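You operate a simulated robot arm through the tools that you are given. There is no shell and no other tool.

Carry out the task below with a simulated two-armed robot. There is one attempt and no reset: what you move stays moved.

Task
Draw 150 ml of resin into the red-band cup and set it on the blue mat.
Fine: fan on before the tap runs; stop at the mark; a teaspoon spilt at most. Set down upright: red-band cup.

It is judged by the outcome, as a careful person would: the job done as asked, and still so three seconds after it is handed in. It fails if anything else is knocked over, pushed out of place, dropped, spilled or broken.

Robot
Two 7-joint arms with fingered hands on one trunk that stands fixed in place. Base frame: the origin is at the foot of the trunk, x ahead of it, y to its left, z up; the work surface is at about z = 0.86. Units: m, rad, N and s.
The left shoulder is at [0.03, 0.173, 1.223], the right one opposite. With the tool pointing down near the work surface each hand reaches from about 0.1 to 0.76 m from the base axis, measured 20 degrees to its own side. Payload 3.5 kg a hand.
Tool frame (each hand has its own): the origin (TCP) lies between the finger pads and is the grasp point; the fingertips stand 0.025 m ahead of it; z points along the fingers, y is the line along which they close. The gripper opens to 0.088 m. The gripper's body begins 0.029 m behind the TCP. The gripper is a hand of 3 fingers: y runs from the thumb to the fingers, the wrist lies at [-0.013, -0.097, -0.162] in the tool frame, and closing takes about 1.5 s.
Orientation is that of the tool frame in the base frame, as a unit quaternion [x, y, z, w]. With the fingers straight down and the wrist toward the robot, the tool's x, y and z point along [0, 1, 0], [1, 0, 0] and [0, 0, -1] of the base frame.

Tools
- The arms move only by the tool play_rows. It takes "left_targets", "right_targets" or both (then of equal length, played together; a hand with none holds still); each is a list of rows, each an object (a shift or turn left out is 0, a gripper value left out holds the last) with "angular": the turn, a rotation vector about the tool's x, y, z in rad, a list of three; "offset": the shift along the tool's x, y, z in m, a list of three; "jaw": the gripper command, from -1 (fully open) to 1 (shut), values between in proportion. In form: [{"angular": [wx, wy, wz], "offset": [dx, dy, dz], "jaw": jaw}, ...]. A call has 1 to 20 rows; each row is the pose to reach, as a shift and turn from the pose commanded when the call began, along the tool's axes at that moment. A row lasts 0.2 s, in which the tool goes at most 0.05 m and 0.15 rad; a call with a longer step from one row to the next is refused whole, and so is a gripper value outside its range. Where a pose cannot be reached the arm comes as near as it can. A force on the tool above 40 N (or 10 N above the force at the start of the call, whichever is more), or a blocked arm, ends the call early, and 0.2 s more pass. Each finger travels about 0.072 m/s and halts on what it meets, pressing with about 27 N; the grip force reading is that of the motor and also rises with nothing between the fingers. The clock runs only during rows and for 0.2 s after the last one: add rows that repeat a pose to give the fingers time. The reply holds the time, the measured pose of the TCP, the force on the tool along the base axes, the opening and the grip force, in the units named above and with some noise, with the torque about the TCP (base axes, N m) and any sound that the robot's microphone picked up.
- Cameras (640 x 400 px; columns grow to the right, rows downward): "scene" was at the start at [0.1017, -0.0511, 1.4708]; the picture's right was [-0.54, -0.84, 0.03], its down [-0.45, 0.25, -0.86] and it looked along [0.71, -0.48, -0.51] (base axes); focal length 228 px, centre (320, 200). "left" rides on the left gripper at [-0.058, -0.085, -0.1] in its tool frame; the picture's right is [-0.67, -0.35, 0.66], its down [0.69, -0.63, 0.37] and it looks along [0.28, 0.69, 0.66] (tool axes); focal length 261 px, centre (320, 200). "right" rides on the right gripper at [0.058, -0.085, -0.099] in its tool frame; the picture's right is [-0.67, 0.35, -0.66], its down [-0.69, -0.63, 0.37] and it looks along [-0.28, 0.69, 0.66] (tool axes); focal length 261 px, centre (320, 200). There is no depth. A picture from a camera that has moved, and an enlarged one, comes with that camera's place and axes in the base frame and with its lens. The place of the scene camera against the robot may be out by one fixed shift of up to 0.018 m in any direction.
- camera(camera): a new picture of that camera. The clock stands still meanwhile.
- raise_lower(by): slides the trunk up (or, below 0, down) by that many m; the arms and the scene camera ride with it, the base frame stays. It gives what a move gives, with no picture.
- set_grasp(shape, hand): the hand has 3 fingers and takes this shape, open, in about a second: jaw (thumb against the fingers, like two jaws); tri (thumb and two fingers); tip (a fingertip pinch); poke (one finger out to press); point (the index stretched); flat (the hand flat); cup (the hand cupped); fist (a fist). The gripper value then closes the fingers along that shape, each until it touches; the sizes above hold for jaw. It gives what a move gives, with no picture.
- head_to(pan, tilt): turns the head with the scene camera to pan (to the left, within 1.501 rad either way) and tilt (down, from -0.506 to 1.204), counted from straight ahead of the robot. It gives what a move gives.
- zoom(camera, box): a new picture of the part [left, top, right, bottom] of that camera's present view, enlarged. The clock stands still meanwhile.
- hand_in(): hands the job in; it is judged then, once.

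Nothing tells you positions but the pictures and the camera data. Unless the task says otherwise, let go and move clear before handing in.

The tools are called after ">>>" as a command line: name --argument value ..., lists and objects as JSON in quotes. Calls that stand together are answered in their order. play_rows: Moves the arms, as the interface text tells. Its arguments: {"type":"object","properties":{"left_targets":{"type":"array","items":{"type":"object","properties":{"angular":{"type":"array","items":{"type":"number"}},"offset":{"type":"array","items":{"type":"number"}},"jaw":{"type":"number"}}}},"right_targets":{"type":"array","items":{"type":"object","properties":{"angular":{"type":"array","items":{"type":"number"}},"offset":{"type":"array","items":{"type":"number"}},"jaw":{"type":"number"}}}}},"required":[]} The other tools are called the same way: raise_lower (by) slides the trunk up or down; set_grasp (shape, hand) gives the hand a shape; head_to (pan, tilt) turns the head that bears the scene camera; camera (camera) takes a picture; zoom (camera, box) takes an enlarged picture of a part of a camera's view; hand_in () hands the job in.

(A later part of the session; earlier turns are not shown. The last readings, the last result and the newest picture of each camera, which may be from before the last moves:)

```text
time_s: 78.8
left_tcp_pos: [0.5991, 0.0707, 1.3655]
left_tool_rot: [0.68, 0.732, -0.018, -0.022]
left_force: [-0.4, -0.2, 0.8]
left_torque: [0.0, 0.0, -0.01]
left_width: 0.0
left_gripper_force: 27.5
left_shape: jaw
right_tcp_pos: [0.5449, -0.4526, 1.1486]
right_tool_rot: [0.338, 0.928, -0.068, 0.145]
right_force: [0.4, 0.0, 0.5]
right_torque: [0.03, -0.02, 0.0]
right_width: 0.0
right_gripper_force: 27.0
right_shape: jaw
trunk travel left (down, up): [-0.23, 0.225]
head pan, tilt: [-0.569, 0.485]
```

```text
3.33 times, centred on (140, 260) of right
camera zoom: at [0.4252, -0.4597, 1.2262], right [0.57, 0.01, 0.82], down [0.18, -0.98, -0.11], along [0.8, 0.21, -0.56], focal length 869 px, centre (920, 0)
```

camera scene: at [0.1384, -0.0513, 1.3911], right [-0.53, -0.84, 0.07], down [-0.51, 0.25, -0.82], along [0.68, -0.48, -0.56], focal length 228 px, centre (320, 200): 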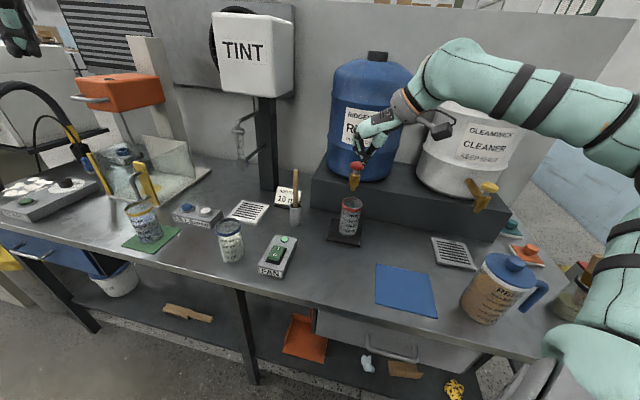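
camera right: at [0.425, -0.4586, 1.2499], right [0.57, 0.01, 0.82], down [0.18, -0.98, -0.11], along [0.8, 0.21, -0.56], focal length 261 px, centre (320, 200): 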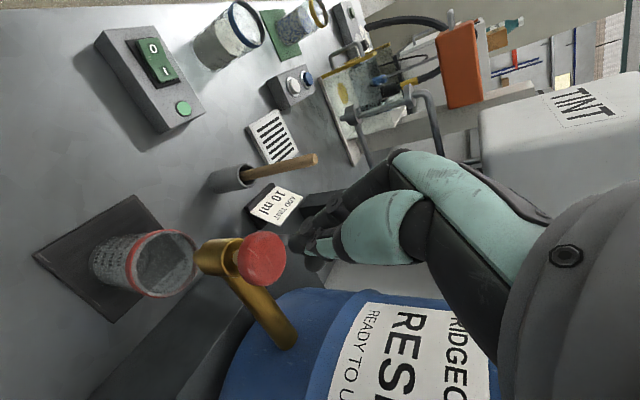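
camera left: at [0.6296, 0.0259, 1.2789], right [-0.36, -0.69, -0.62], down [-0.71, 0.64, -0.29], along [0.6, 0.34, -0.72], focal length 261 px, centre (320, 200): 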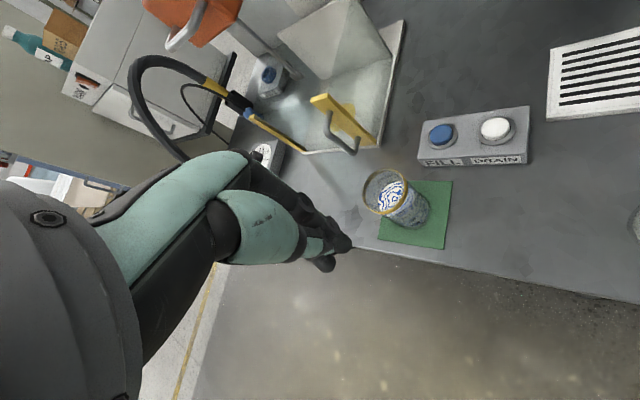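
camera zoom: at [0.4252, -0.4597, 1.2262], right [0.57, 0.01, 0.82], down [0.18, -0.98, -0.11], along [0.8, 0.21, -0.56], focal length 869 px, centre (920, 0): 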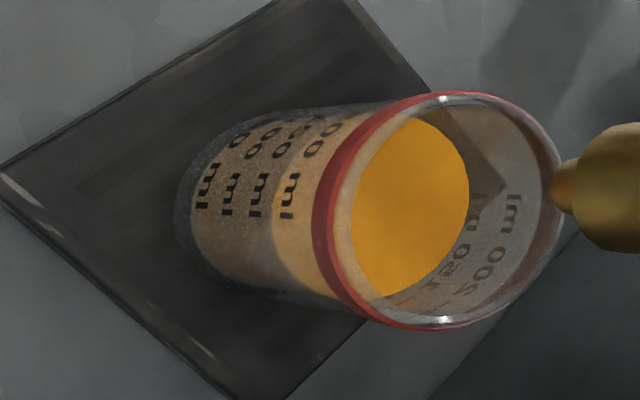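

The reading is within a few ml of 150, but the steep view leaves parallax doubt. I'll lift off the knob and bring the right hand's camera down to look at the marks nearly horizontally.

>>> play_rows --right_targets '[{"offset": [-0.0079, -0.0007, -0.0237], "jaw": 1}, {"offset": [-0.0157, -0.0014, -0.0474], "jaw": 1}, {"offset": [0.0171, 0.0009, -0.0583], "jaw": 1}, {"offset": [0.0499, 0.0032, -0.0693], "jaw": 1}, {"offset": [0.0827, 0.0055, -0.0802], "jaw": 1}, {"offset": [0.0827, 0.0055, -0.0802], "angular": [0, -0.125, 0], "jaw": 1}, {"offset": [0.0827, 0.0055, -0.0802], "angular": [0, -0.25, 0], "jaw": 1}, {"offset": [0.0827, 0.0055, -0.0802], "angular": [0, -0.375, 0], "jaw": 1}, {"offset": [0.0827, 0.0055, -0.0802], "angular": [0, -0.5, 0], "jaw": 1}, {"offset": [0.0827, 0.0055, -0.0802], "angular": [0, -0.5, 0], "jaw": 1}]'

>>> camera --camera "right"

>>> camera --camera "scene"

```text
time_s: 81.0
left_tcp_pos: [0.5996, 0.0708, 1.3669]
left_tool_rot: [0.681, 0.732, -0.018, -0.022]
left_force: [-0.2, 0.1, 1.5]
left_torque: [-0.01, 0.05, -0.02]
left_width: 0.0
left_gripper_force: 26.8
left_shape: jaw
right_tcp_pos: [0.4709, -0.3783, 1.1974]
right_tool_rot: [0.309, 0.863, -0.149, 0.371]
right_force: [-0.7, 0.4, -0.5]
right_torque: [-0.01, -0.01, 0.03]
right_width: 0.0001
right_gripper_force: 26.8
right_shape: jaw
trunk travel left (down, up): [-0.23, 0.225]
head pan, tilt: [-0.569, 0.485]
```

```text
taken
camera right: at [0.3299, -0.3714, 1.2245], right [0.22, 0.3, 0.93], down [0.16, -0.95, 0.27], along [0.96, 0.09, -0.26], focal length 261 px, centre (320, 200)
```

right: 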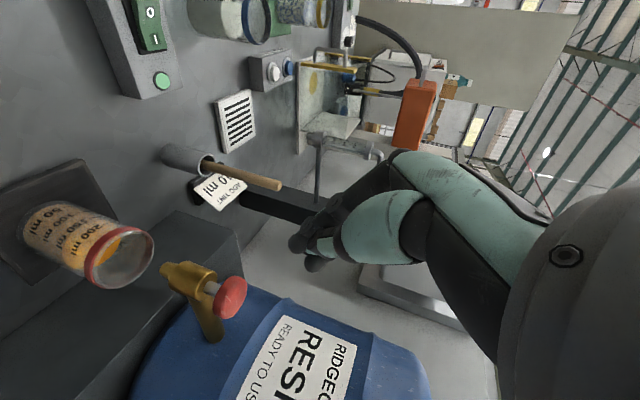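

```text
taken
camera scene: at [0.1386, -0.051, 1.3912], right [-0.53, -0.84, 0.07], down [-0.51, 0.25, -0.82], along [0.68, -0.48, -0.56], focal length 228 px, centre (320, 200)
```

scene: 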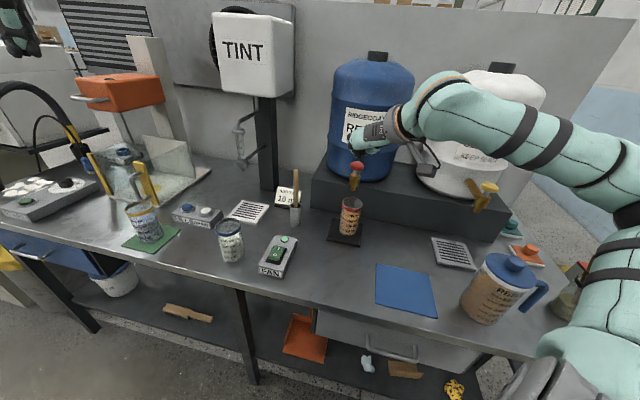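

>>> play_rows --right_targets '[{"offset": [0.0262, 0, 0.0285], "jaw": 1}, {"offset": [0.0525, 0, 0.0571], "jaw": 1}, {"offset": [0.0787, 0, 0.0856], "jaw": 1}, {"offset": [0.1049, 0, 0.1141], "jaw": 1}, {"offset": [0.1312, 0, 0.1427], "jaw": 1}, {"offset": [0.1574, 0.0001, 0.1712], "jaw": 1}, {"offset": [0.1574, 0.0001, 0.1712], "jaw": 1}]'

>>> camera --camera "right"

```text
time_s: 82.6
left_tcp_pos: [0.5991, 0.0716, 1.3675]
left_tool_rot: [0.681, 0.731, -0.018, -0.021]
left_force: [-0.1, -0.6, 0.1]
left_torque: [-0.03, 0.02, -0.01]
left_width: 0.0
left_gripper_force: 27.2
left_shape: jaw
right_tcp_pos: [0.4828, -0.3968, 0.9672]
right_tool_rot: [0.308, 0.863, -0.149, 0.371]
right_force: [0.7, -0.2, 0.6]
right_torque: [0.02, 0.0, 0.02]
right_width: 0.0
right_gripper_force: 26.7
right_shape: jaw
trunk travel left (down, up): [-0.23, 0.225]
head pan, tilt: [-0.569, 0.485]
```

```text
taken
camera right: at [0.3412, -0.3885, 0.9942], right [0.22, 0.3, 0.93], down [0.16, -0.95, 0.27], along [0.96, 0.09, -0.26], focal length 261 px, centre (320, 200)
```

right: 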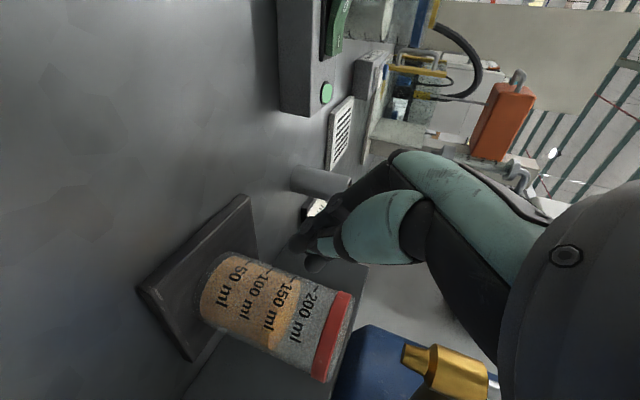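

The view is now nearly level with the cup; I'll enlarge the marks.

>>> zoom --camera "right" --box '[190, 240, 360, 390]'

>>> zoom --camera "right" --box '[240, 260, 330, 350]'

```text
2.67 times, centred on (275, 315) of right
camera zoom: at [0.3412, -0.3885, 0.9942], right [0.22, 0.3, 0.93], down [0.16, -0.95, 0.27], along [0.96, 0.09, -0.26], focal length 695 px, centre (440, -107)
```

zoom: 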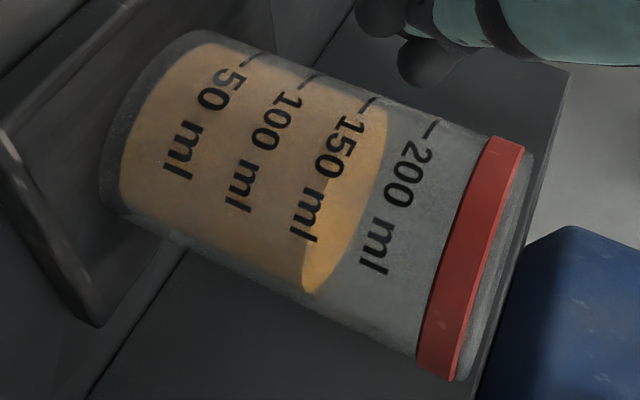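

```text
4.44 times, centred on (285, 305) of right
camera zoom: at [0.3412, -0.3885, 0.9942], right [0.22, 0.3, 0.93], down [0.16, -0.95, 0.27], along [0.96, 0.09, -0.26], focal length 1158 px, centre (476, -267)
```

zoom: 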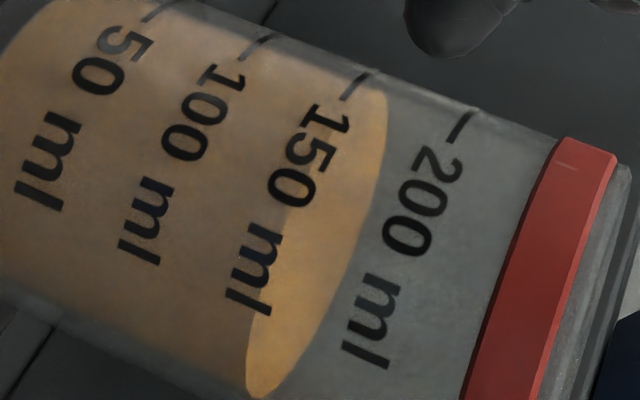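

>>> zoom --camera "right" --box '[268, 262, 308, 302]'

>>> zoom --camera "right" --box '[255, 290, 305, 340]'

```text
10.00 times, centred on (288, 282) of right
camera zoom: at [0.3412, -0.3885, 0.9942], right [0.22, 0.3, 0.93], down [0.16, -0.95, 0.27], along [0.96, 0.09, -0.26], focal length 2606 px, centre (640, -620)
```

zoom: 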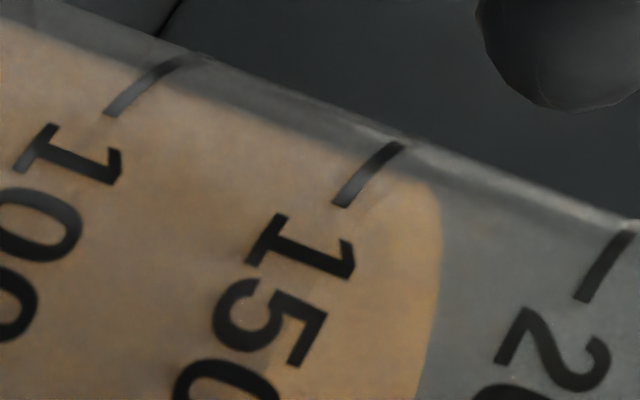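

```text
8.00 times, centred on (280, 315) of right
camera zoom: at [0.3412, -0.3885, 0.9942], right [0.22, 0.3, 0.93], down [0.16, -0.95, 0.27], along [0.96, 0.09, -0.26], focal length 2085 px, centre (640, -720)
```

zoom: 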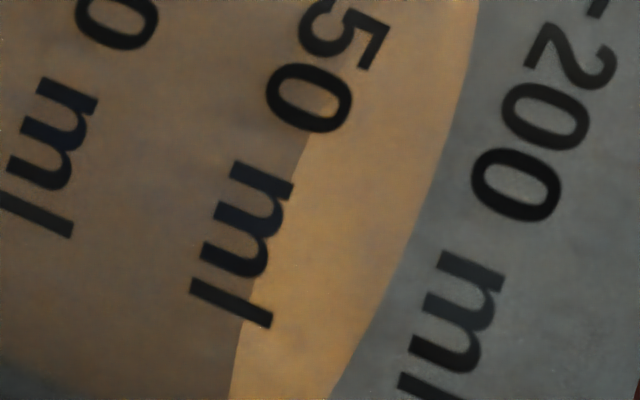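

From this near-level view the resin surface sits at the 150 mark (I estimate about 150–153 ml), so no top-up is needed and the tap is shut. Next I open the fingers and line up behind the cup for the grasp.

>>> play_rows --right_targets '[{"offset": [0.0018, -0.0069, -0.0059], "jaw": 0.5}, {"offset": [0.0018, -0.0069, -0.0059], "jaw": 0}, {"offset": [0.0018, -0.0069, -0.0059], "jaw": -0.5}, {"offset": [0.0018, -0.0069, -0.0059], "jaw": -1}, {"offset": [0.0018, -0.0069, -0.0059], "jaw": -1}, {"offset": [0.0018, -0.0069, -0.0059], "jaw": -1}]'

>>> camera --camera "right"

>>> zoom --camera "scene" --box '[270, 130, 430, 270]'

```text
time_s: 84.0
left_tcp_pos: [0.5991, 0.0701, 1.3668]
left_tool_rot: [0.681, 0.732, -0.017, -0.022]
left_force: [-0.3, -0.2, 0.3]
left_torque: [-0.03, 0.01, 0.01]
left_width: 0.0
left_gripper_force: 26.9
left_shape: jaw
right_tcp_pos: [0.4731, -0.3981, 0.9702]
right_tool_rot: [0.31, 0.863, -0.149, 0.371]
right_force: [-0.1, 0.2, -0.1]
right_torque: [0.0, -0.02, -0.01]
right_width: 0.0872
right_gripper_force: 0.1
right_shape: jaw
trunk travel left (down, up): [-0.23, 0.225]
head pan, tilt: [-0.569, 0.485]
```

```text
taken
camera right: at [0.3322, -0.3903, 0.9971], right [0.22, 0.3, 0.93], down [0.16, -0.95, 0.27], along [0.96, 0.09, -0.26], focal length 261 px, centre (320, 200)
```

right: 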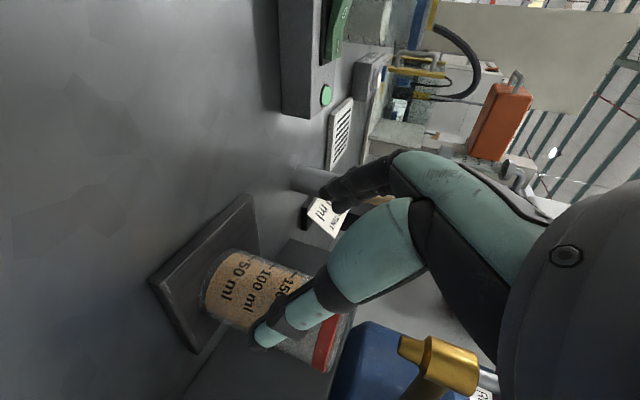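

```text
2.86 times, centred on (350, 200) of scene
camera zoom: at [0.1385, -0.0511, 1.3912], right [-0.53, -0.84, 0.07], down [-0.51, 0.25, -0.82], along [0.68, -0.48, -0.56], focal length 651 px, centre (234, 200)
```

zoom: 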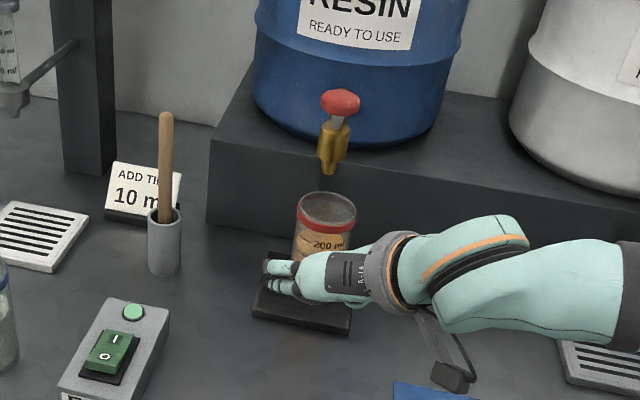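

>>> play_rows --right_targets '[{"offset": [-0.0115, -0.0004, 0.0123], "jaw": -1}, {"offset": [-0.023, -0.0008, 0.0247], "jaw": -1}, {"offset": [-0.0344, -0.0012, 0.0369], "jaw": -1}, {"offset": [-0.0344, -0.0012, 0.0369], "jaw": -1}]'

>>> camera --camera "right"

>>> zoom --camera "scene" --box '[300, 150, 400, 250]'

```text
time_s: 85.0
left_tcp_pos: [0.6007, 0.0704, 1.3669]
left_tool_rot: [0.681, 0.732, -0.018, -0.022]
left_force: [-0.2, 0.8, -0.2]
left_torque: [0.02, -0.01, -0.01]
left_width: 0.0
left_gripper_force: 26.4
left_shape: jaw
right_tcp_pos: [0.5095, -0.4308, 0.969]
right_tool_rot: [0.311, 0.863, -0.149, 0.37]
right_force: [0.9, 0.2, 0.3]
right_torque: [-0.02, 0.02, 0.02]
right_width: 0.0876
right_gripper_force: 0.0
right_shape: jaw
trunk travel left (down, up): [-0.23, 0.225]
head pan, tilt: [-0.569, 0.485]
```

```text
taken
camera right: at [0.3687, -0.4234, 0.9965], right [0.22, 0.3, 0.93], down [0.16, -0.95, 0.27], along [0.96, 0.09, -0.26], focal length 261 px, centre (320, 200)
```

right: 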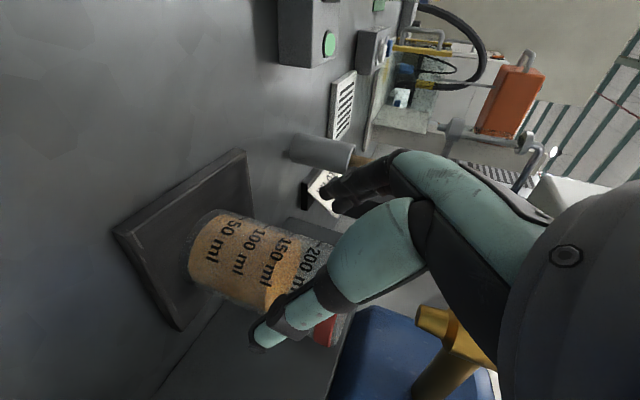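

```text
4.00 times, centred on (350, 200) of scene
camera zoom: at [0.1384, -0.0511, 1.3912], right [-0.53, -0.84, 0.07], down [-0.51, 0.25, -0.82], along [0.68, -0.48, -0.56], focal length 911 px, centre (200, 200)
```

zoom: 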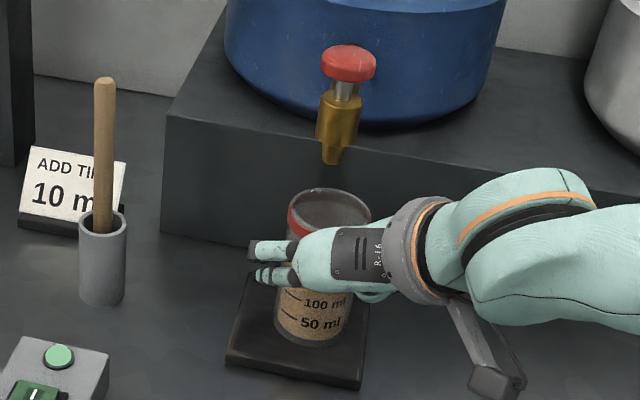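

The cup lines up between thumb and fingers. I'll advance the last 4 cm slowly.

>>> play_rows --right_targets '[{"offset": [-0.0072, -0.0002, 0.0077], "jaw": -1}, {"offset": [-0.0144, -0.0003, 0.0154], "jaw": -1}, {"offset": [-0.0215, -0.0005, 0.023], "jaw": -1}, {"offset": [-0.0287, -0.0006, 0.0307], "jaw": -1}, {"offset": [-0.0287, -0.0006, 0.0307], "jaw": -1}]'

>>> camera --camera "right"

>>> zoom --camera "scene" --box '[300, 150, 400, 250]'

```text
time_s: 86.2
left_tcp_pos: [0.6006, 0.0703, 1.3676]
left_tool_rot: [0.681, 0.732, -0.017, -0.022]
left_force: [0.2, -0.5, 0.2]
left_torque: [0.02, -0.01, 0.01]
left_width: 0.0
left_gripper_force: 26.6
left_shape: jaw
right_tcp_pos: [0.5421, -0.4591, 0.9691]
right_tool_rot: [0.31, 0.863, -0.149, 0.37]
right_force: [0.2, 0.7, 0.3]
right_torque: [0.0, 0.03, -0.01]
right_width: 0.0875
right_gripper_force: 0.1
right_shape: jaw
trunk travel left (down, up): [-0.23, 0.225]
head pan, tilt: [-0.569, 0.485]
```

```text
taken
camera right: at [0.4005, -0.4511, 0.9962], right [0.22, 0.3, 0.93], down [0.16, -0.95, 0.27], along [0.96, 0.09, -0.26], focal length 261 px, centre (320, 200)
```

right: 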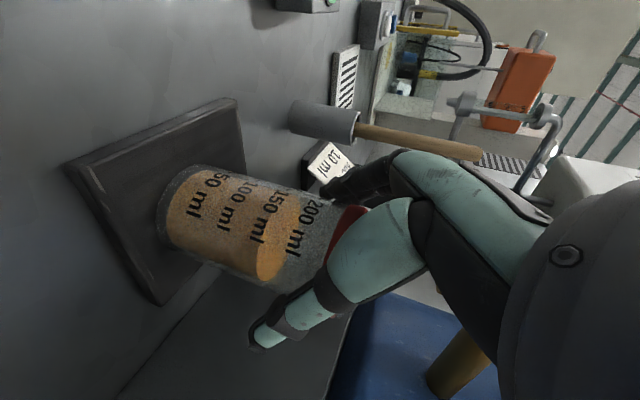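

```text
4.00 times, centred on (350, 200) of scene
camera zoom: at [0.1384, -0.0511, 1.3912], right [-0.53, -0.84, 0.07], down [-0.51, 0.25, -0.82], along [0.68, -0.48, -0.56], focal length 911 px, centre (200, 200)
```

zoom: 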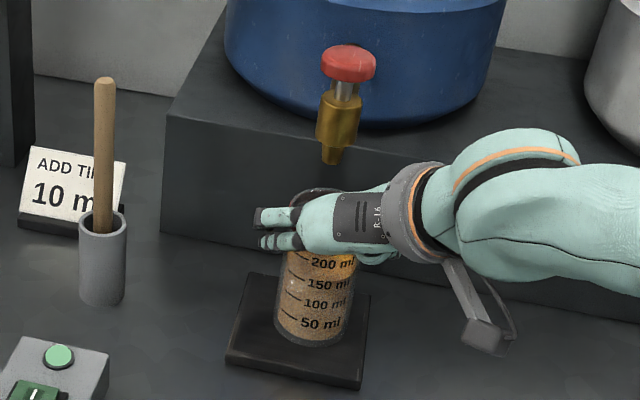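

No contact so far. Closing the grip gradually.

>>> play_rows --right_targets '[{"jaw": -0.7}, {"jaw": -0.45}, {"jaw": -0.3}, {"jaw": -0.2}, {"jaw": -0.1}, {"jaw": 0.1}, {"jaw": 0.3}, {"jaw": 0.3}, {"jaw": 0.3}]'

>>> camera --camera "right"

>>> zoom --camera "scene" --box '[300, 150, 400, 250]'

```text
time_s: 88.2
left_tcp_pos: [0.6003, 0.071, 1.368]
left_tool_rot: [0.681, 0.732, -0.018, -0.022]
left_force: [0.3, -0.6, 0.5]
left_torque: [-0.02, -0.02, -0.03]
left_width: 0.0001
left_gripper_force: 27.2
left_shape: jaw
right_tcp_pos: [0.5403, -0.4572, 0.9683]
right_tool_rot: [0.31, 0.863, -0.149, 0.371]
right_force: [0.8, -0.2, 0.5]
right_torque: [0.02, -0.01, 0.0]
right_width: 0.0559
right_gripper_force: 26.3
right_shape: jaw
trunk travel left (down, up): [-0.23, 0.225]
head pan, tilt: [-0.569, 0.485]
```

```text
taken
camera right: at [0.4005, -0.4512, 0.9961], right [0.22, 0.3, 0.93], down [0.16, -0.95, 0.27], along [0.96, 0.09, -0.26], focal length 261 px, centre (320, 200)
```

right: 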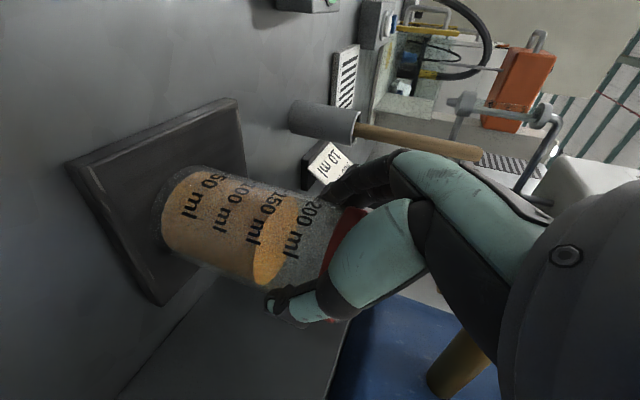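

```text
4.00 times, centred on (350, 200) of scene
camera zoom: at [0.1385, -0.0512, 1.3911], right [-0.53, -0.84, 0.07], down [-0.51, 0.25, -0.82], along [0.68, -0.48, -0.56], focal length 911 px, centre (200, 200)
```

zoom: 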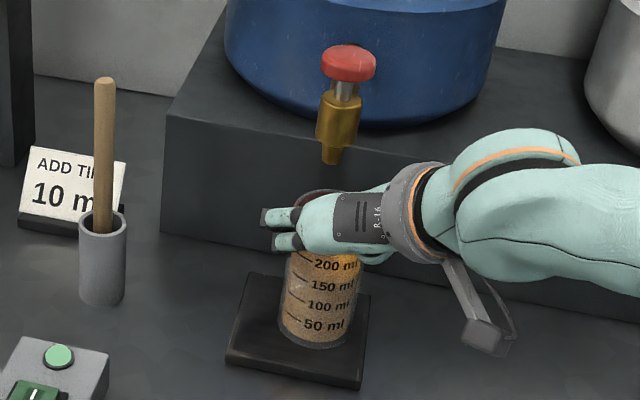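

The filled cup is gripped. I'll lift it 2 cm, staying below the spout, and draw it back slowly from under the tap.

>>> play_rows --right_targets '[{"offset": [-0.0073, -0.0003, -0.0068], "jaw": 0.3}, {"offset": [-0.0146, -0.0006, -0.0136], "jaw": 0.3}, {"offset": [-0.0146, -0.0006, -0.0136], "jaw": 0.3}]'

>>> camera --camera "right"

```text
time_s: 89.0
left_tcp_pos: [0.6009, 0.0709, 1.3663]
left_tool_rot: [0.682, 0.731, -0.018, -0.023]
left_force: [0.0, -0.1, 0.3]
left_torque: [0.01, 0.0, -0.01]
left_width: 0.0
left_gripper_force: 26.8
left_shape: jaw
right_tcp_pos: [0.542, -0.4602, 0.9902]
right_tool_rot: [0.309, 0.863, -0.149, 0.371]
right_force: [-0.4, 0.3, -1.8]
right_torque: [0.01, 0.0, 0.0]
right_width: 0.0559
right_gripper_force: 26.8
right_shape: jaw
trunk travel left (down, up): [-0.23, 0.225]
head pan, tilt: [-0.569, 0.485]
```

```text
taken
camera right: at [0.4008, -0.4524, 1.0167], right [0.22, 0.3, 0.93], down [0.16, -0.95, 0.27], along [0.96, 0.09, -0.26], focal length 261 px, centre (320, 200)
```

right: 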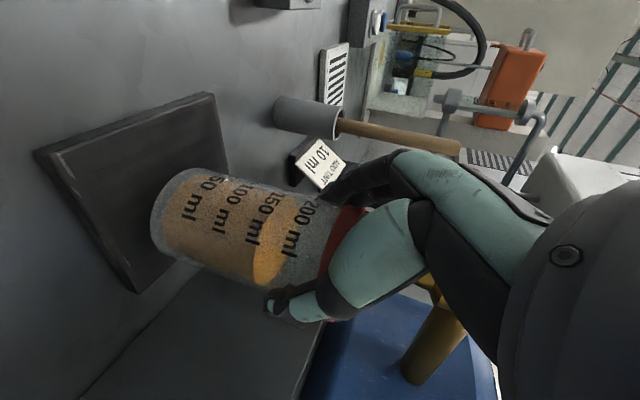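

The cup came up cleanly and level. Now I draw it straight back out from under the tap.

>>> play_rows --right_targets '[{"offset": [0.0102, 0, -0.011], "jaw": 0.3}, {"offset": [0.0239, 0, -0.0256], "jaw": 0.3}, {"offset": [0.0376, 0, -0.0402], "jaw": 0.3}, {"offset": [0.0512, 0, -0.0548], "jaw": 0.3}, {"offset": [0.0649, 0, -0.0694], "jaw": 0.3}, {"offset": [0.0785, 0, -0.0841], "jaw": 0.3}, {"offset": [0.0888, 0, -0.095], "jaw": 0.3}, {"offset": [0.0888, 0, -0.095], "jaw": 0.3}]'

>>> camera --camera "scene"

>>> camera --camera "right"

```text
time_s: 90.8
left_tcp_pos: [0.6003, 0.0704, 1.367]
left_tool_rot: [0.681, 0.732, -0.018, -0.022]
left_force: [1.3, 0.2, 0.7]
left_torque: [-0.02, -0.01, 0.01]
left_width: 0.0001
left_gripper_force: 27.1
left_shape: jaw
right_tcp_pos: [0.4427, -0.374, 0.9878]
right_tool_rot: [0.31, 0.863, -0.149, 0.371]
right_force: [-0.4, 0.5, -1.9]
right_torque: [0.0, 0.03, -0.01]
right_width: 0.056
right_gripper_force: 26.6
right_shape: jaw
trunk travel left (down, up): [-0.23, 0.225]
head pan, tilt: [-0.569, 0.485]
```

```text
taken
camera scene: at [0.1389, -0.0515, 1.3911], right [-0.53, -0.84, 0.07], down [-0.51, 0.25, -0.82], along [0.68, -0.48, -0.56], focal length 228 px, centre (320, 200)
```

scene: 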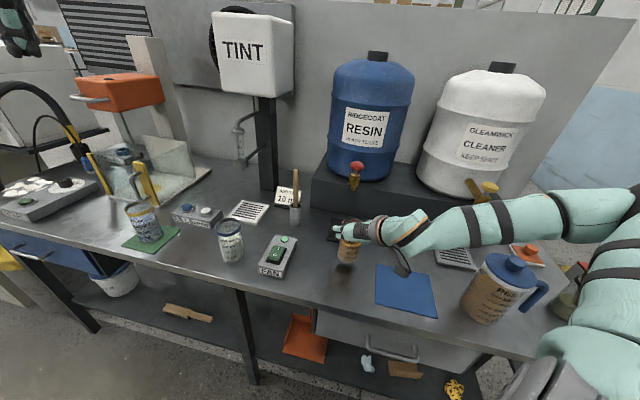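

```text
taken
camera right: at [0.302, -0.367, 1.0139], right [0.22, 0.3, 0.93], down [0.16, -0.95, 0.27], along [0.96, 0.09, -0.26], focal length 261 px, centre (320, 200)
```

right: 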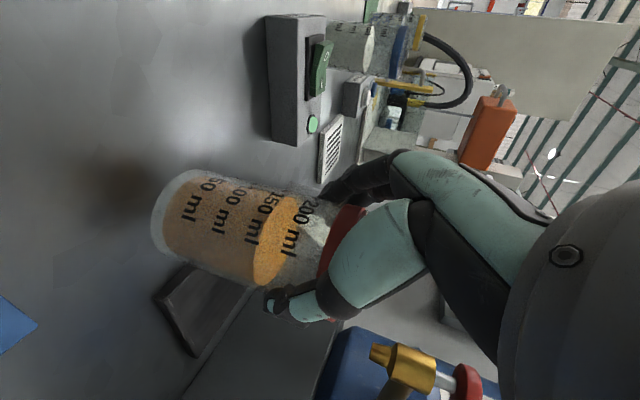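

The cup is clear of the tap, level and steady. To keep the elbow and forearm well above the jug, I'll raise the trunk 10 cm (the cup rises with it).

>>> raise_lower --by 0.1

>>> camera --camera "scene"

>>> camera --camera "right"

```text
time_s: 92.1
left_tcp_pos: [0.5573, 0.0693, 1.5155]
left_tool_rot: [0.682, 0.732, 0.01, 0.007]
left_force: [0.5, -0.2, -0.5]
left_torque: [0.0, 0.01, -0.02]
left_width: 0.0
left_gripper_force: 27.2
left_shape: jaw
right_tcp_pos: [0.4427, -0.3754, 1.0886]
right_tool_rot: [0.309, 0.863, -0.149, 0.371]
right_force: [-0.3, -1.0, -1.8]
right_torque: [0.05, 0.02, -0.01]
right_width: 0.0558
right_gripper_force: 26.5
right_shape: jaw
trunk travel left (down, up): [-0.33, 0.125]
head pan, tilt: [-0.569, 0.485]
```

```text
taken
camera scene: at [0.0899, -0.0514, 1.5036], right [-0.54, -0.84, 0.02], down [-0.43, 0.25, -0.87], along [0.72, -0.48, -0.5], focal length 228 px, centre (320, 200)
```

scene: 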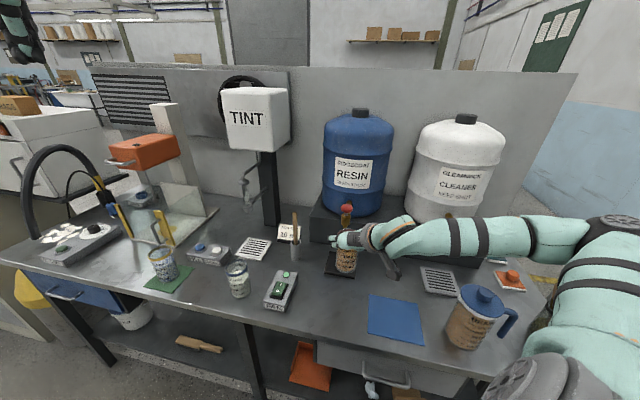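

```text
taken
camera right: at [0.3011, -0.3674, 1.116], right [0.22, 0.3, 0.93], down [0.16, -0.95, 0.27], along [0.96, 0.09, -0.26], focal length 261 px, centre (320, 200)
```

right: 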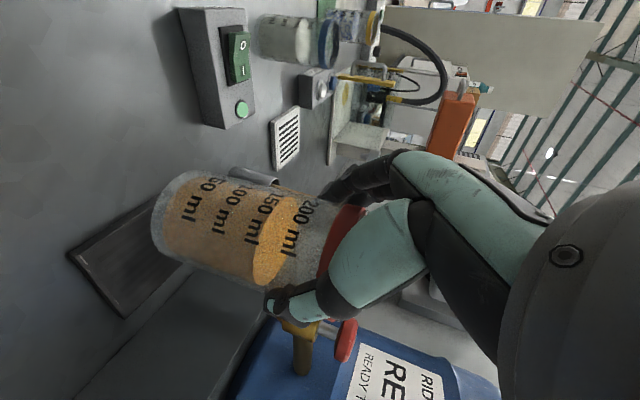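

Everything stays level, and the elbow is now well above the jug. I'll move the cup sideways toward the mat at this height, halfway first.

>>> play_rows --right_targets '[{"offset": [0.003, -0.017, -0.0025], "jaw": 0.3}, {"offset": [0.006, -0.034, -0.0049], "jaw": 0.3}, {"offset": [0.009, -0.051, -0.0074], "jaw": 0.3}, {"offset": [0.0115, -0.065, -0.0094], "jaw": 0.3}, {"offset": [0.0115, -0.065, -0.0094], "jaw": 0.3}]'

>>> camera --camera "scene"

```text
time_s: 93.3
left_tcp_pos: [0.5571, 0.0695, 1.5151]
left_tool_rot: [0.681, 0.732, 0.01, 0.007]
left_force: [-1.7, -0.3, 0.3]
left_torque: [0.0, 0.01, -0.02]
left_width: 0.0001
left_gripper_force: 27.2
left_shape: jaw
right_tcp_pos: [0.3884, -0.416, 1.0882]
right_tool_rot: [0.31, 0.863, -0.149, 0.37]
right_force: [0.6, -0.4, -1.4]
right_torque: [0.06, 0.06, -0.01]
right_width: 0.0559
right_gripper_force: 27.2
right_shape: jaw
trunk travel left (down, up): [-0.33, 0.125]
head pan, tilt: [-0.569, 0.485]
```

```text
taken
camera scene: at [0.0899, -0.0516, 1.5036], right [-0.54, -0.84, 0.02], down [-0.43, 0.25, -0.87], along [0.72, -0.48, -0.5], focal length 228 px, centre (320, 200)
```

scene: 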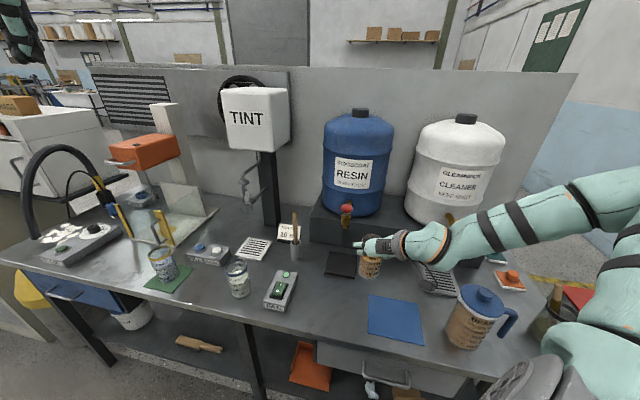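

>>> play_rows --right_targets '[{"offset": [0.003, -0.017, -0.0024], "jaw": 0.3}, {"offset": [0.006, -0.034, -0.0048], "jaw": 0.3}, {"offset": [0.009, -0.05, -0.0071], "jaw": 0.3}, {"offset": [0.011, -0.0635, -0.009], "jaw": 0.3}, {"offset": [0.011, -0.0635, -0.009], "jaw": 0.3}]'

>>> camera --camera "scene"

>>> camera --camera "right"

```text
time_s: 94.5
left_tcp_pos: [0.5568, 0.071, 1.5148]
left_tool_rot: [0.681, 0.733, 0.01, 0.007]
left_force: [0.6, -0.5, 0.1]
left_torque: [0.0, 0.01, 0.01]
left_width: 0.0
left_gripper_force: 26.9
left_shape: jaw
right_tcp_pos: [0.3363, -0.4546, 1.0881]
right_tool_rot: [0.31, 0.862, -0.149, 0.371]
right_force: [0.1, -0.3, -1.5]
right_torque: [0.02, 0.05, 0.0]
right_width: 0.0556
right_gripper_force: 27.4
right_shape: jaw
trunk travel left (down, up): [-0.33, 0.125]
head pan, tilt: [-0.569, 0.485]
```

```text
taken
camera scene: at [0.0901, -0.0514, 1.5036], right [-0.54, -0.84, 0.02], down [-0.43, 0.25, -0.87], along [0.72, -0.48, -0.5], focal length 228 px, centre (320, 200)
```

scene: 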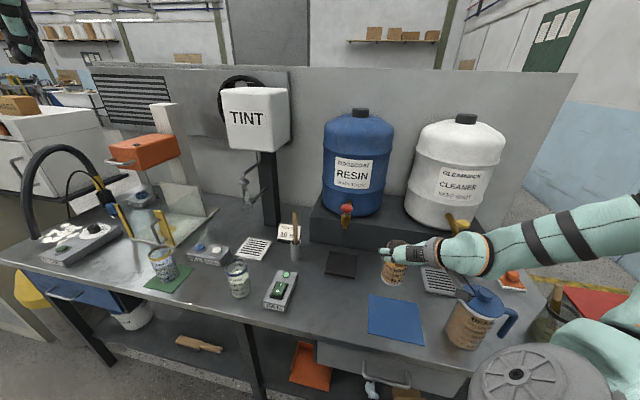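

```text
taken
camera right: at [0.196, -0.4473, 1.1155], right [0.22, 0.3, 0.93], down [0.16, -0.95, 0.27], along [0.96, 0.09, -0.26], focal length 261 px, centre (320, 200)
```

right: 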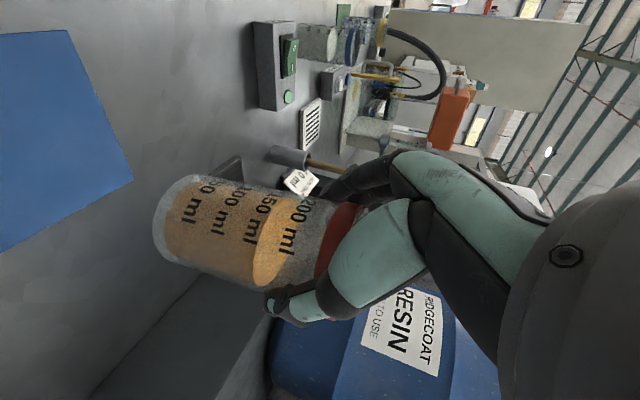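

The arm reaches the mat area with the cup high, and the mat corners I see agree with earlier estimates (centre about (0.306, -0.470)). Before lowering, I'll check the clearance to the jug.

>>> zoom --camera "scene" --box '[360, 220, 560, 370]'

```text
2.67 times, centred on (460, 295) of scene
camera zoom: at [0.0901, -0.0514, 1.5036], right [-0.54, -0.84, 0.02], down [-0.43, 0.25, -0.87], along [0.72, -0.48, -0.5], focal length 608 px, centre (-53, -53)
```

zoom: 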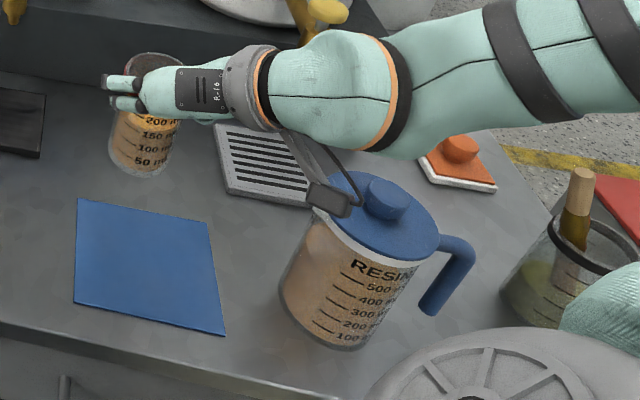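

The jug stands near (0.165, -0.60) with its knob at about z=1.035; hand, forearm and hand camera will clear it by several centimetres. I'll shift 2 cm further onto the mat and lower the cup partway.

>>> play_rows --right_targets '[{"offset": [0.0103, -0.0134, -0.0105], "jaw": 0.3}, {"offset": [0.0223, -0.0129, 0.0005], "jaw": 0.3}, {"offset": [0.0363, -0.0124, 0.0135], "jaw": 0.3}, {"offset": [0.0503, -0.0119, 0.0265], "jaw": 0.3}, {"offset": [0.0613, -0.0115, 0.037], "jaw": 0.3}, {"offset": [0.0613, -0.0115, 0.037], "jaw": 0.3}]'

>>> camera --camera "scene"

>>> camera --camera "right"

```text
time_s: 95.9
left_tcp_pos: [0.5566, 0.0717, 1.5147]
left_tool_rot: [0.681, 0.732, 0.009, 0.008]
left_force: [0.0, 0.1, 0.7]
left_torque: [-0.02, 0.02, 0.01]
left_width: 0.0001
left_gripper_force: 26.8
left_shape: jaw
right_tcp_pos: [0.3174, -0.4553, 1.0185]
right_tool_rot: [0.309, 0.863, -0.149, 0.371]
right_force: [-0.1, -1.1, -1.9]
right_torque: [0.03, 0.02, -0.02]
right_width: 0.0556
right_gripper_force: 26.7
right_shape: jaw
trunk travel left (down, up): [-0.33, 0.125]
head pan, tilt: [-0.569, 0.485]
```

```text
taken
camera scene: at [0.0902, -0.0514, 1.5036], right [-0.54, -0.84, 0.02], down [-0.43, 0.25, -0.87], along [0.72, -0.48, -0.5], focal length 228 px, centre (320, 200)
```

scene: 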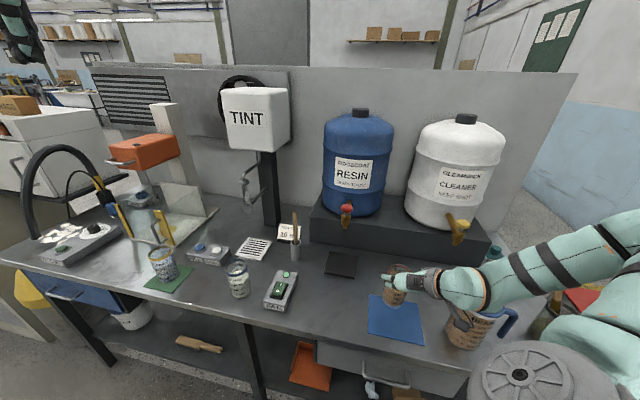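

```text
taken
camera right: at [0.176, -0.4471, 1.0459], right [0.22, 0.3, 0.93], down [0.16, -0.95, 0.27], along [0.96, 0.09, -0.26], focal length 261 px, centre (320, 200)
```

right: 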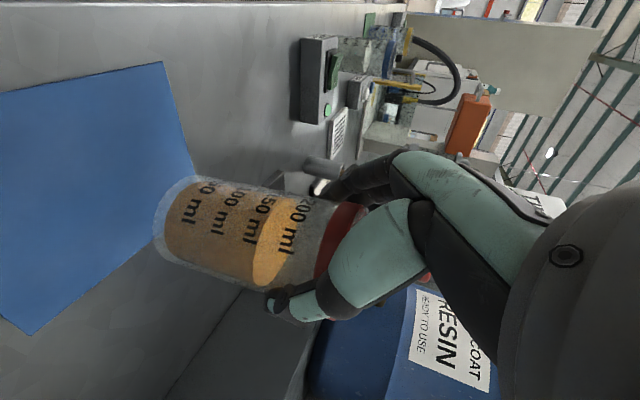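

The arm follows well and nothing is close to the jug. I'll lower another 4.5 cm, leaving about 1.5 cm to the mat.

>>> play_rows --right_targets '[{"offset": [0.0109, 0.0005, 0.0102], "jaw": 0.3}, {"offset": [0.0219, 0.0009, 0.0205], "jaw": 0.3}, {"offset": [0.0328, 0.0014, 0.0307], "jaw": 0.3}, {"offset": [0.0328, 0.0014, 0.0307], "jaw": 0.3}]'

>>> camera --camera "right"

>>> zoom --camera "scene" --box '[340, 240, 520, 370]'

```text
time_s: 96.9
left_tcp_pos: [0.5565, 0.0696, 1.5154]
left_tool_rot: [0.682, 0.732, 0.01, 0.008]
left_force: [-0.5, -0.3, -0.1]
left_torque: [0.02, -0.01, 0.02]
left_width: 0.0
left_gripper_force: 26.7
left_shape: jaw
right_tcp_pos: [0.317, -0.4566, 0.974]
right_tool_rot: [0.31, 0.863, -0.15, 0.371]
right_force: [0.4, -0.1, -2.1]
right_torque: [0.04, 0.0, 0.01]
right_width: 0.0555
right_gripper_force: 26.5
right_shape: jaw
trunk travel left (down, up): [-0.33, 0.125]
head pan, tilt: [-0.569, 0.485]
```

```text
taken
camera right: at [0.1761, -0.4482, 1.001], right [0.22, 0.3, 0.93], down [0.16, -0.95, 0.27], along [0.96, 0.09, -0.26], focal length 261 px, centre (320, 200)
```

right: 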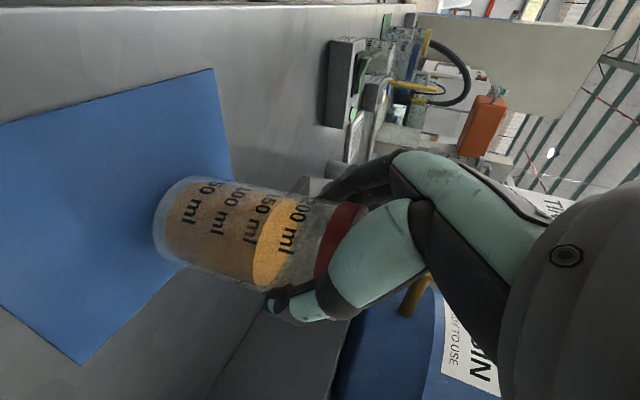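

```text
3.08 times, centred on (430, 305) of scene
camera zoom: at [0.0899, -0.0513, 1.5036], right [-0.54, -0.84, 0.02], down [-0.43, 0.25, -0.87], along [0.72, -0.48, -0.5], focal length 701 px, centre (-18, -123)
```

zoom: 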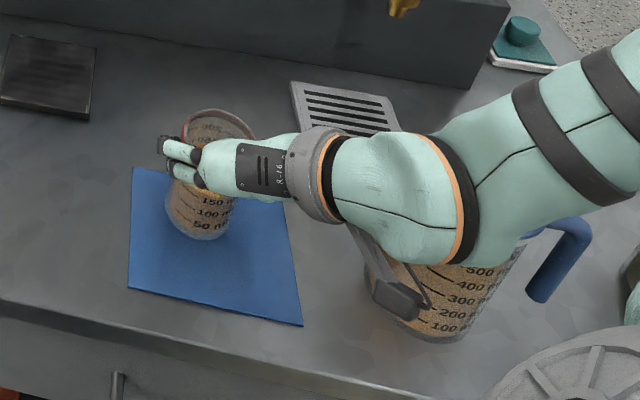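

The cup hangs about 1.8 cm above the mat, well inside its edges. The forearm passes over the jug, so I'll check that gap closely before going lower.

>>> zoom --camera "scene" --box '[440, 250, 540, 350]'

>>> head_to --pan -1.1 --tilt 0.6

>>> camera --camera "scene"

```text
4.00 times, centred on (490, 300) of scene
camera zoom: at [0.0899, -0.0513, 1.5036], right [-0.54, -0.84, 0.02], down [-0.43, 0.25, -0.87], along [0.72, -0.48, -0.5], focal length 911 px, centre (-360, -200)
```

zoom: 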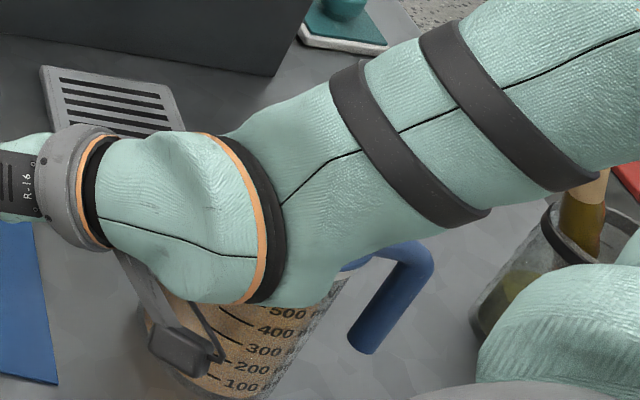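

```text
time_s: 97.8
left_tcp_pos: [0.556, 0.0702, 1.5166]
left_tool_rot: [0.682, 0.731, 0.01, 0.007]
left_force: [-0.4, -0.5, 0.0]
left_torque: [0.01, -0.01, 0.0]
left_width: 0.0
left_gripper_force: 27.2
left_shape: jaw
right_tcp_pos: [0.3173, -0.4557, 0.9734]
right_tool_rot: [0.309, 0.863, -0.149, 0.371]
right_force: [-0.8, -0.1, -2.0]
right_torque: [0.02, 0.05, -0.01]
right_width: 0.0554
right_gripper_force: 27.2
right_shape: jaw
trunk travel left (down, up): [-0.33, 0.125]
head pan, tilt: [-1.1, 0.6]
```

```text
taken
camera scene: at [0.0528, -0.0809, 1.4947], right [-0.89, -0.45, 0.04], down [-0.29, 0.5, -0.81], along [0.35, -0.73, -0.58], focal length 228 px, centre (320, 200)
```

scene: 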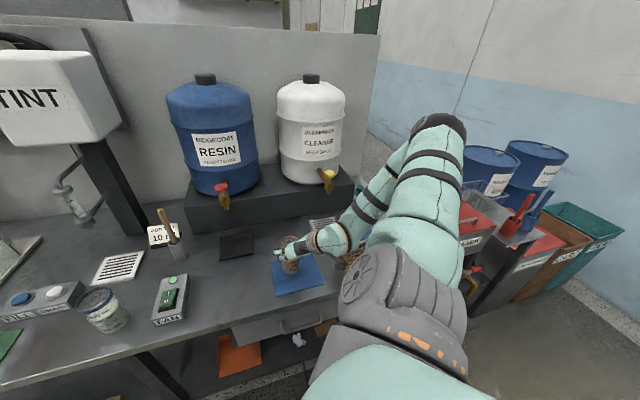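

From this angle the forearm rises steeply to a high elbow, so the jug is clear. I'll lower the cup the last bit onto the mat in small steps.

>>> play_rows --right_targets '[{"offset": [0.0044, 0.0002, 0.0041], "jaw": 0.3}, {"offset": [0.0088, 0.0004, 0.0082], "jaw": 0.3}, {"offset": [0.011, 0.0005, 0.0102], "jaw": 0.3}, {"offset": [0.011, 0.0005, 0.0102], "jaw": 0.3}]'

>>> camera --camera "right"

>>> zoom --camera "scene" --box '[250, 200, 410, 310]'

```text
time_s: 98.8
left_tcp_pos: [0.5561, 0.0719, 1.5157]
left_tool_rot: [0.681, 0.732, 0.011, 0.008]
left_force: [0.6, -0.3, 0.5]
left_torque: [-0.01, 0.01, 0.02]
left_width: 0.0002
left_gripper_force: 26.6
left_shape: jaw
right_tcp_pos: [0.3173, -0.4544, 0.9583]
right_tool_rot: [0.308, 0.863, -0.148, 0.372]
right_force: [4.5, 0.2, 12.6]
right_torque: [0.07, -0.31, -0.04]
right_width: 0.0553
right_gripper_force: 27.1
right_shape: jaw
trunk travel left (down, up): [-0.33, 0.125]
head pan, tilt: [-1.1, 0.6]
```

```text
taken
camera right: at [0.1769, -0.4471, 0.9867], right [0.22, 0.3, 0.93], down [0.16, -0.95, 0.27], along [0.96, 0.09, -0.26], focal length 261 px, centre (320, 200)
```

right: 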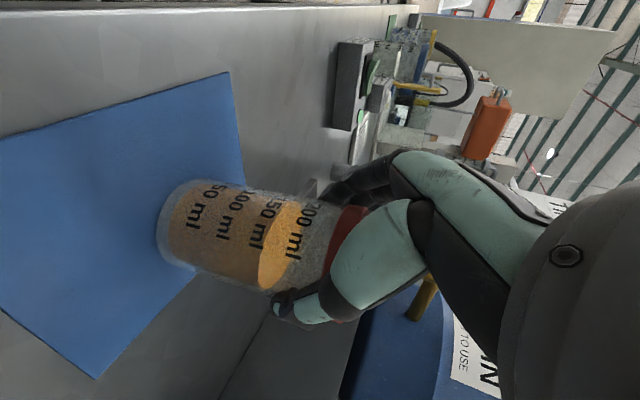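

```text
3.64 times, centred on (330, 255) of scene
camera zoom: at [0.0524, -0.0795, 1.4949], right [-0.89, -0.45, 0.04], down [-0.29, 0.5, -0.81], along [0.35, -0.74, -0.58], focal length 828 px, centre (284, 0)
```

zoom: 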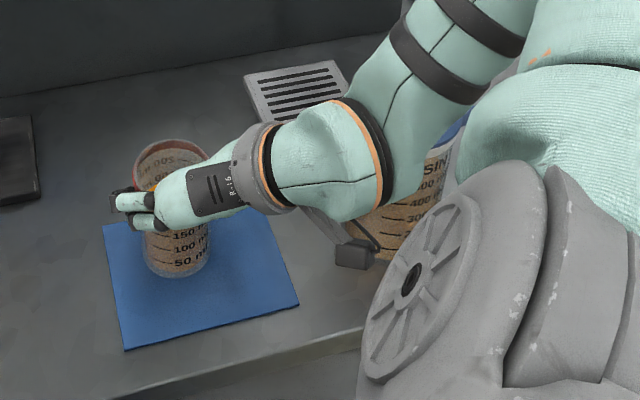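

The cup is on the mat (about 13 N pressing). I'll ease off 2 mm, then open the fingers gradually.

>>> play_rows --right_targets '[{"offset": [-0.0015, -0.0001, -0.0014], "jaw": 0.3}, {"offset": [-0.0015, -0.0001, -0.0014], "jaw": 0.3}]'

>>> play_rows --right_targets '[{"jaw": -0.1}, {"jaw": -0.25}, {"jaw": -0.35}, {"jaw": -0.45}, {"jaw": -0.6}, {"jaw": -0.8}, {"jaw": -1}, {"jaw": -1}]'

>>> camera --camera "right"

>>> zoom --camera "scene" --box '[250, 200, 410, 310]'

```text
time_s: 99.4
left_tcp_pos: [0.5555, 0.0718, 1.5144]
left_tool_rot: [0.681, 0.732, 0.009, 0.008]
left_force: [0.2, -0.4, -0.5]
left_torque: [-0.01, 0.0, -0.04]
left_width: 0.0001
left_gripper_force: 27.2
left_shape: jaw
right_tcp_pos: [0.3162, -0.4542, 0.9615]
right_tool_rot: [0.309, 0.863, -0.149, 0.371]
right_force: [3.5, 0.4, 5.9]
right_torque: [0.03, -0.19, -0.04]
right_width: 0.0554
right_gripper_force: 26.5
right_shape: jaw
trunk travel left (down, up): [-0.33, 0.125]
head pan, tilt: [-1.1, 0.6]
```

```text
time_s: 101.2
left_tcp_pos: [0.5559, 0.0711, 1.5144]
left_tool_rot: [0.681, 0.732, 0.01, 0.008]
left_force: [0.4, 0.2, -0.8]
left_torque: [-0.04, 0.03, 0.01]
left_width: 0.0001
left_gripper_force: 26.7
left_shape: jaw
right_tcp_pos: [0.3181, -0.4557, 0.9609]
right_tool_rot: [0.31, 0.863, -0.149, 0.371]
right_force: [-0.4, -0.2, 0.0]
right_torque: [0.0, -0.02, 0.03]
right_width: 0.0873
right_gripper_force: 0.0
right_shape: jaw
trunk travel left (down, up): [-0.33, 0.125]
head pan, tilt: [-1.1, 0.6]
```

```text
taken
camera right: at [0.1761, -0.4475, 0.9882], right [0.22, 0.3, 0.93], down [0.16, -0.95, 0.27], along [0.96, 0.09, -0.26], focal length 261 px, centre (320, 200)
```

right: 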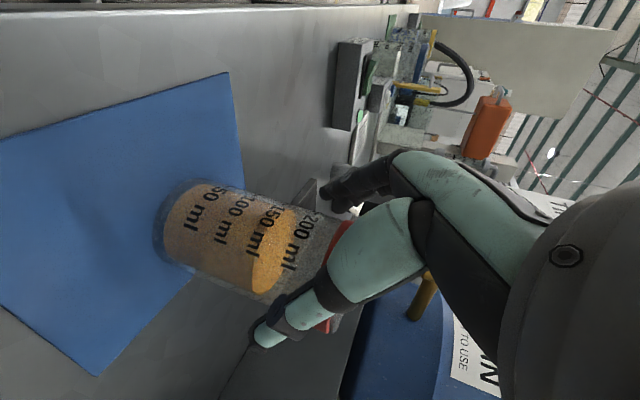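

```text
3.64 times, centred on (330, 255) of scene
camera zoom: at [0.0525, -0.0807, 1.4948], right [-0.89, -0.45, 0.04], down [-0.29, 0.5, -0.81], along [0.35, -0.74, -0.58], focal length 828 px, centre (284, 0)
```

zoom: 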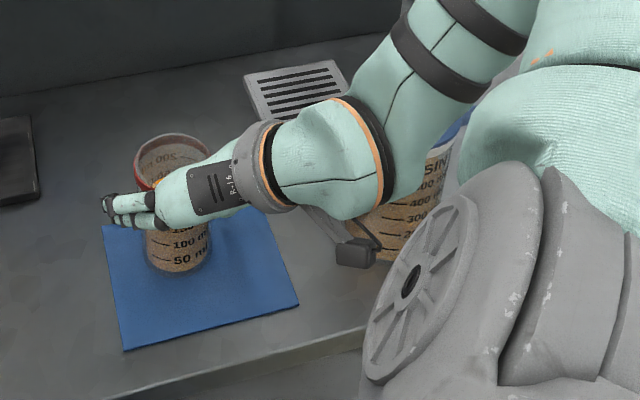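

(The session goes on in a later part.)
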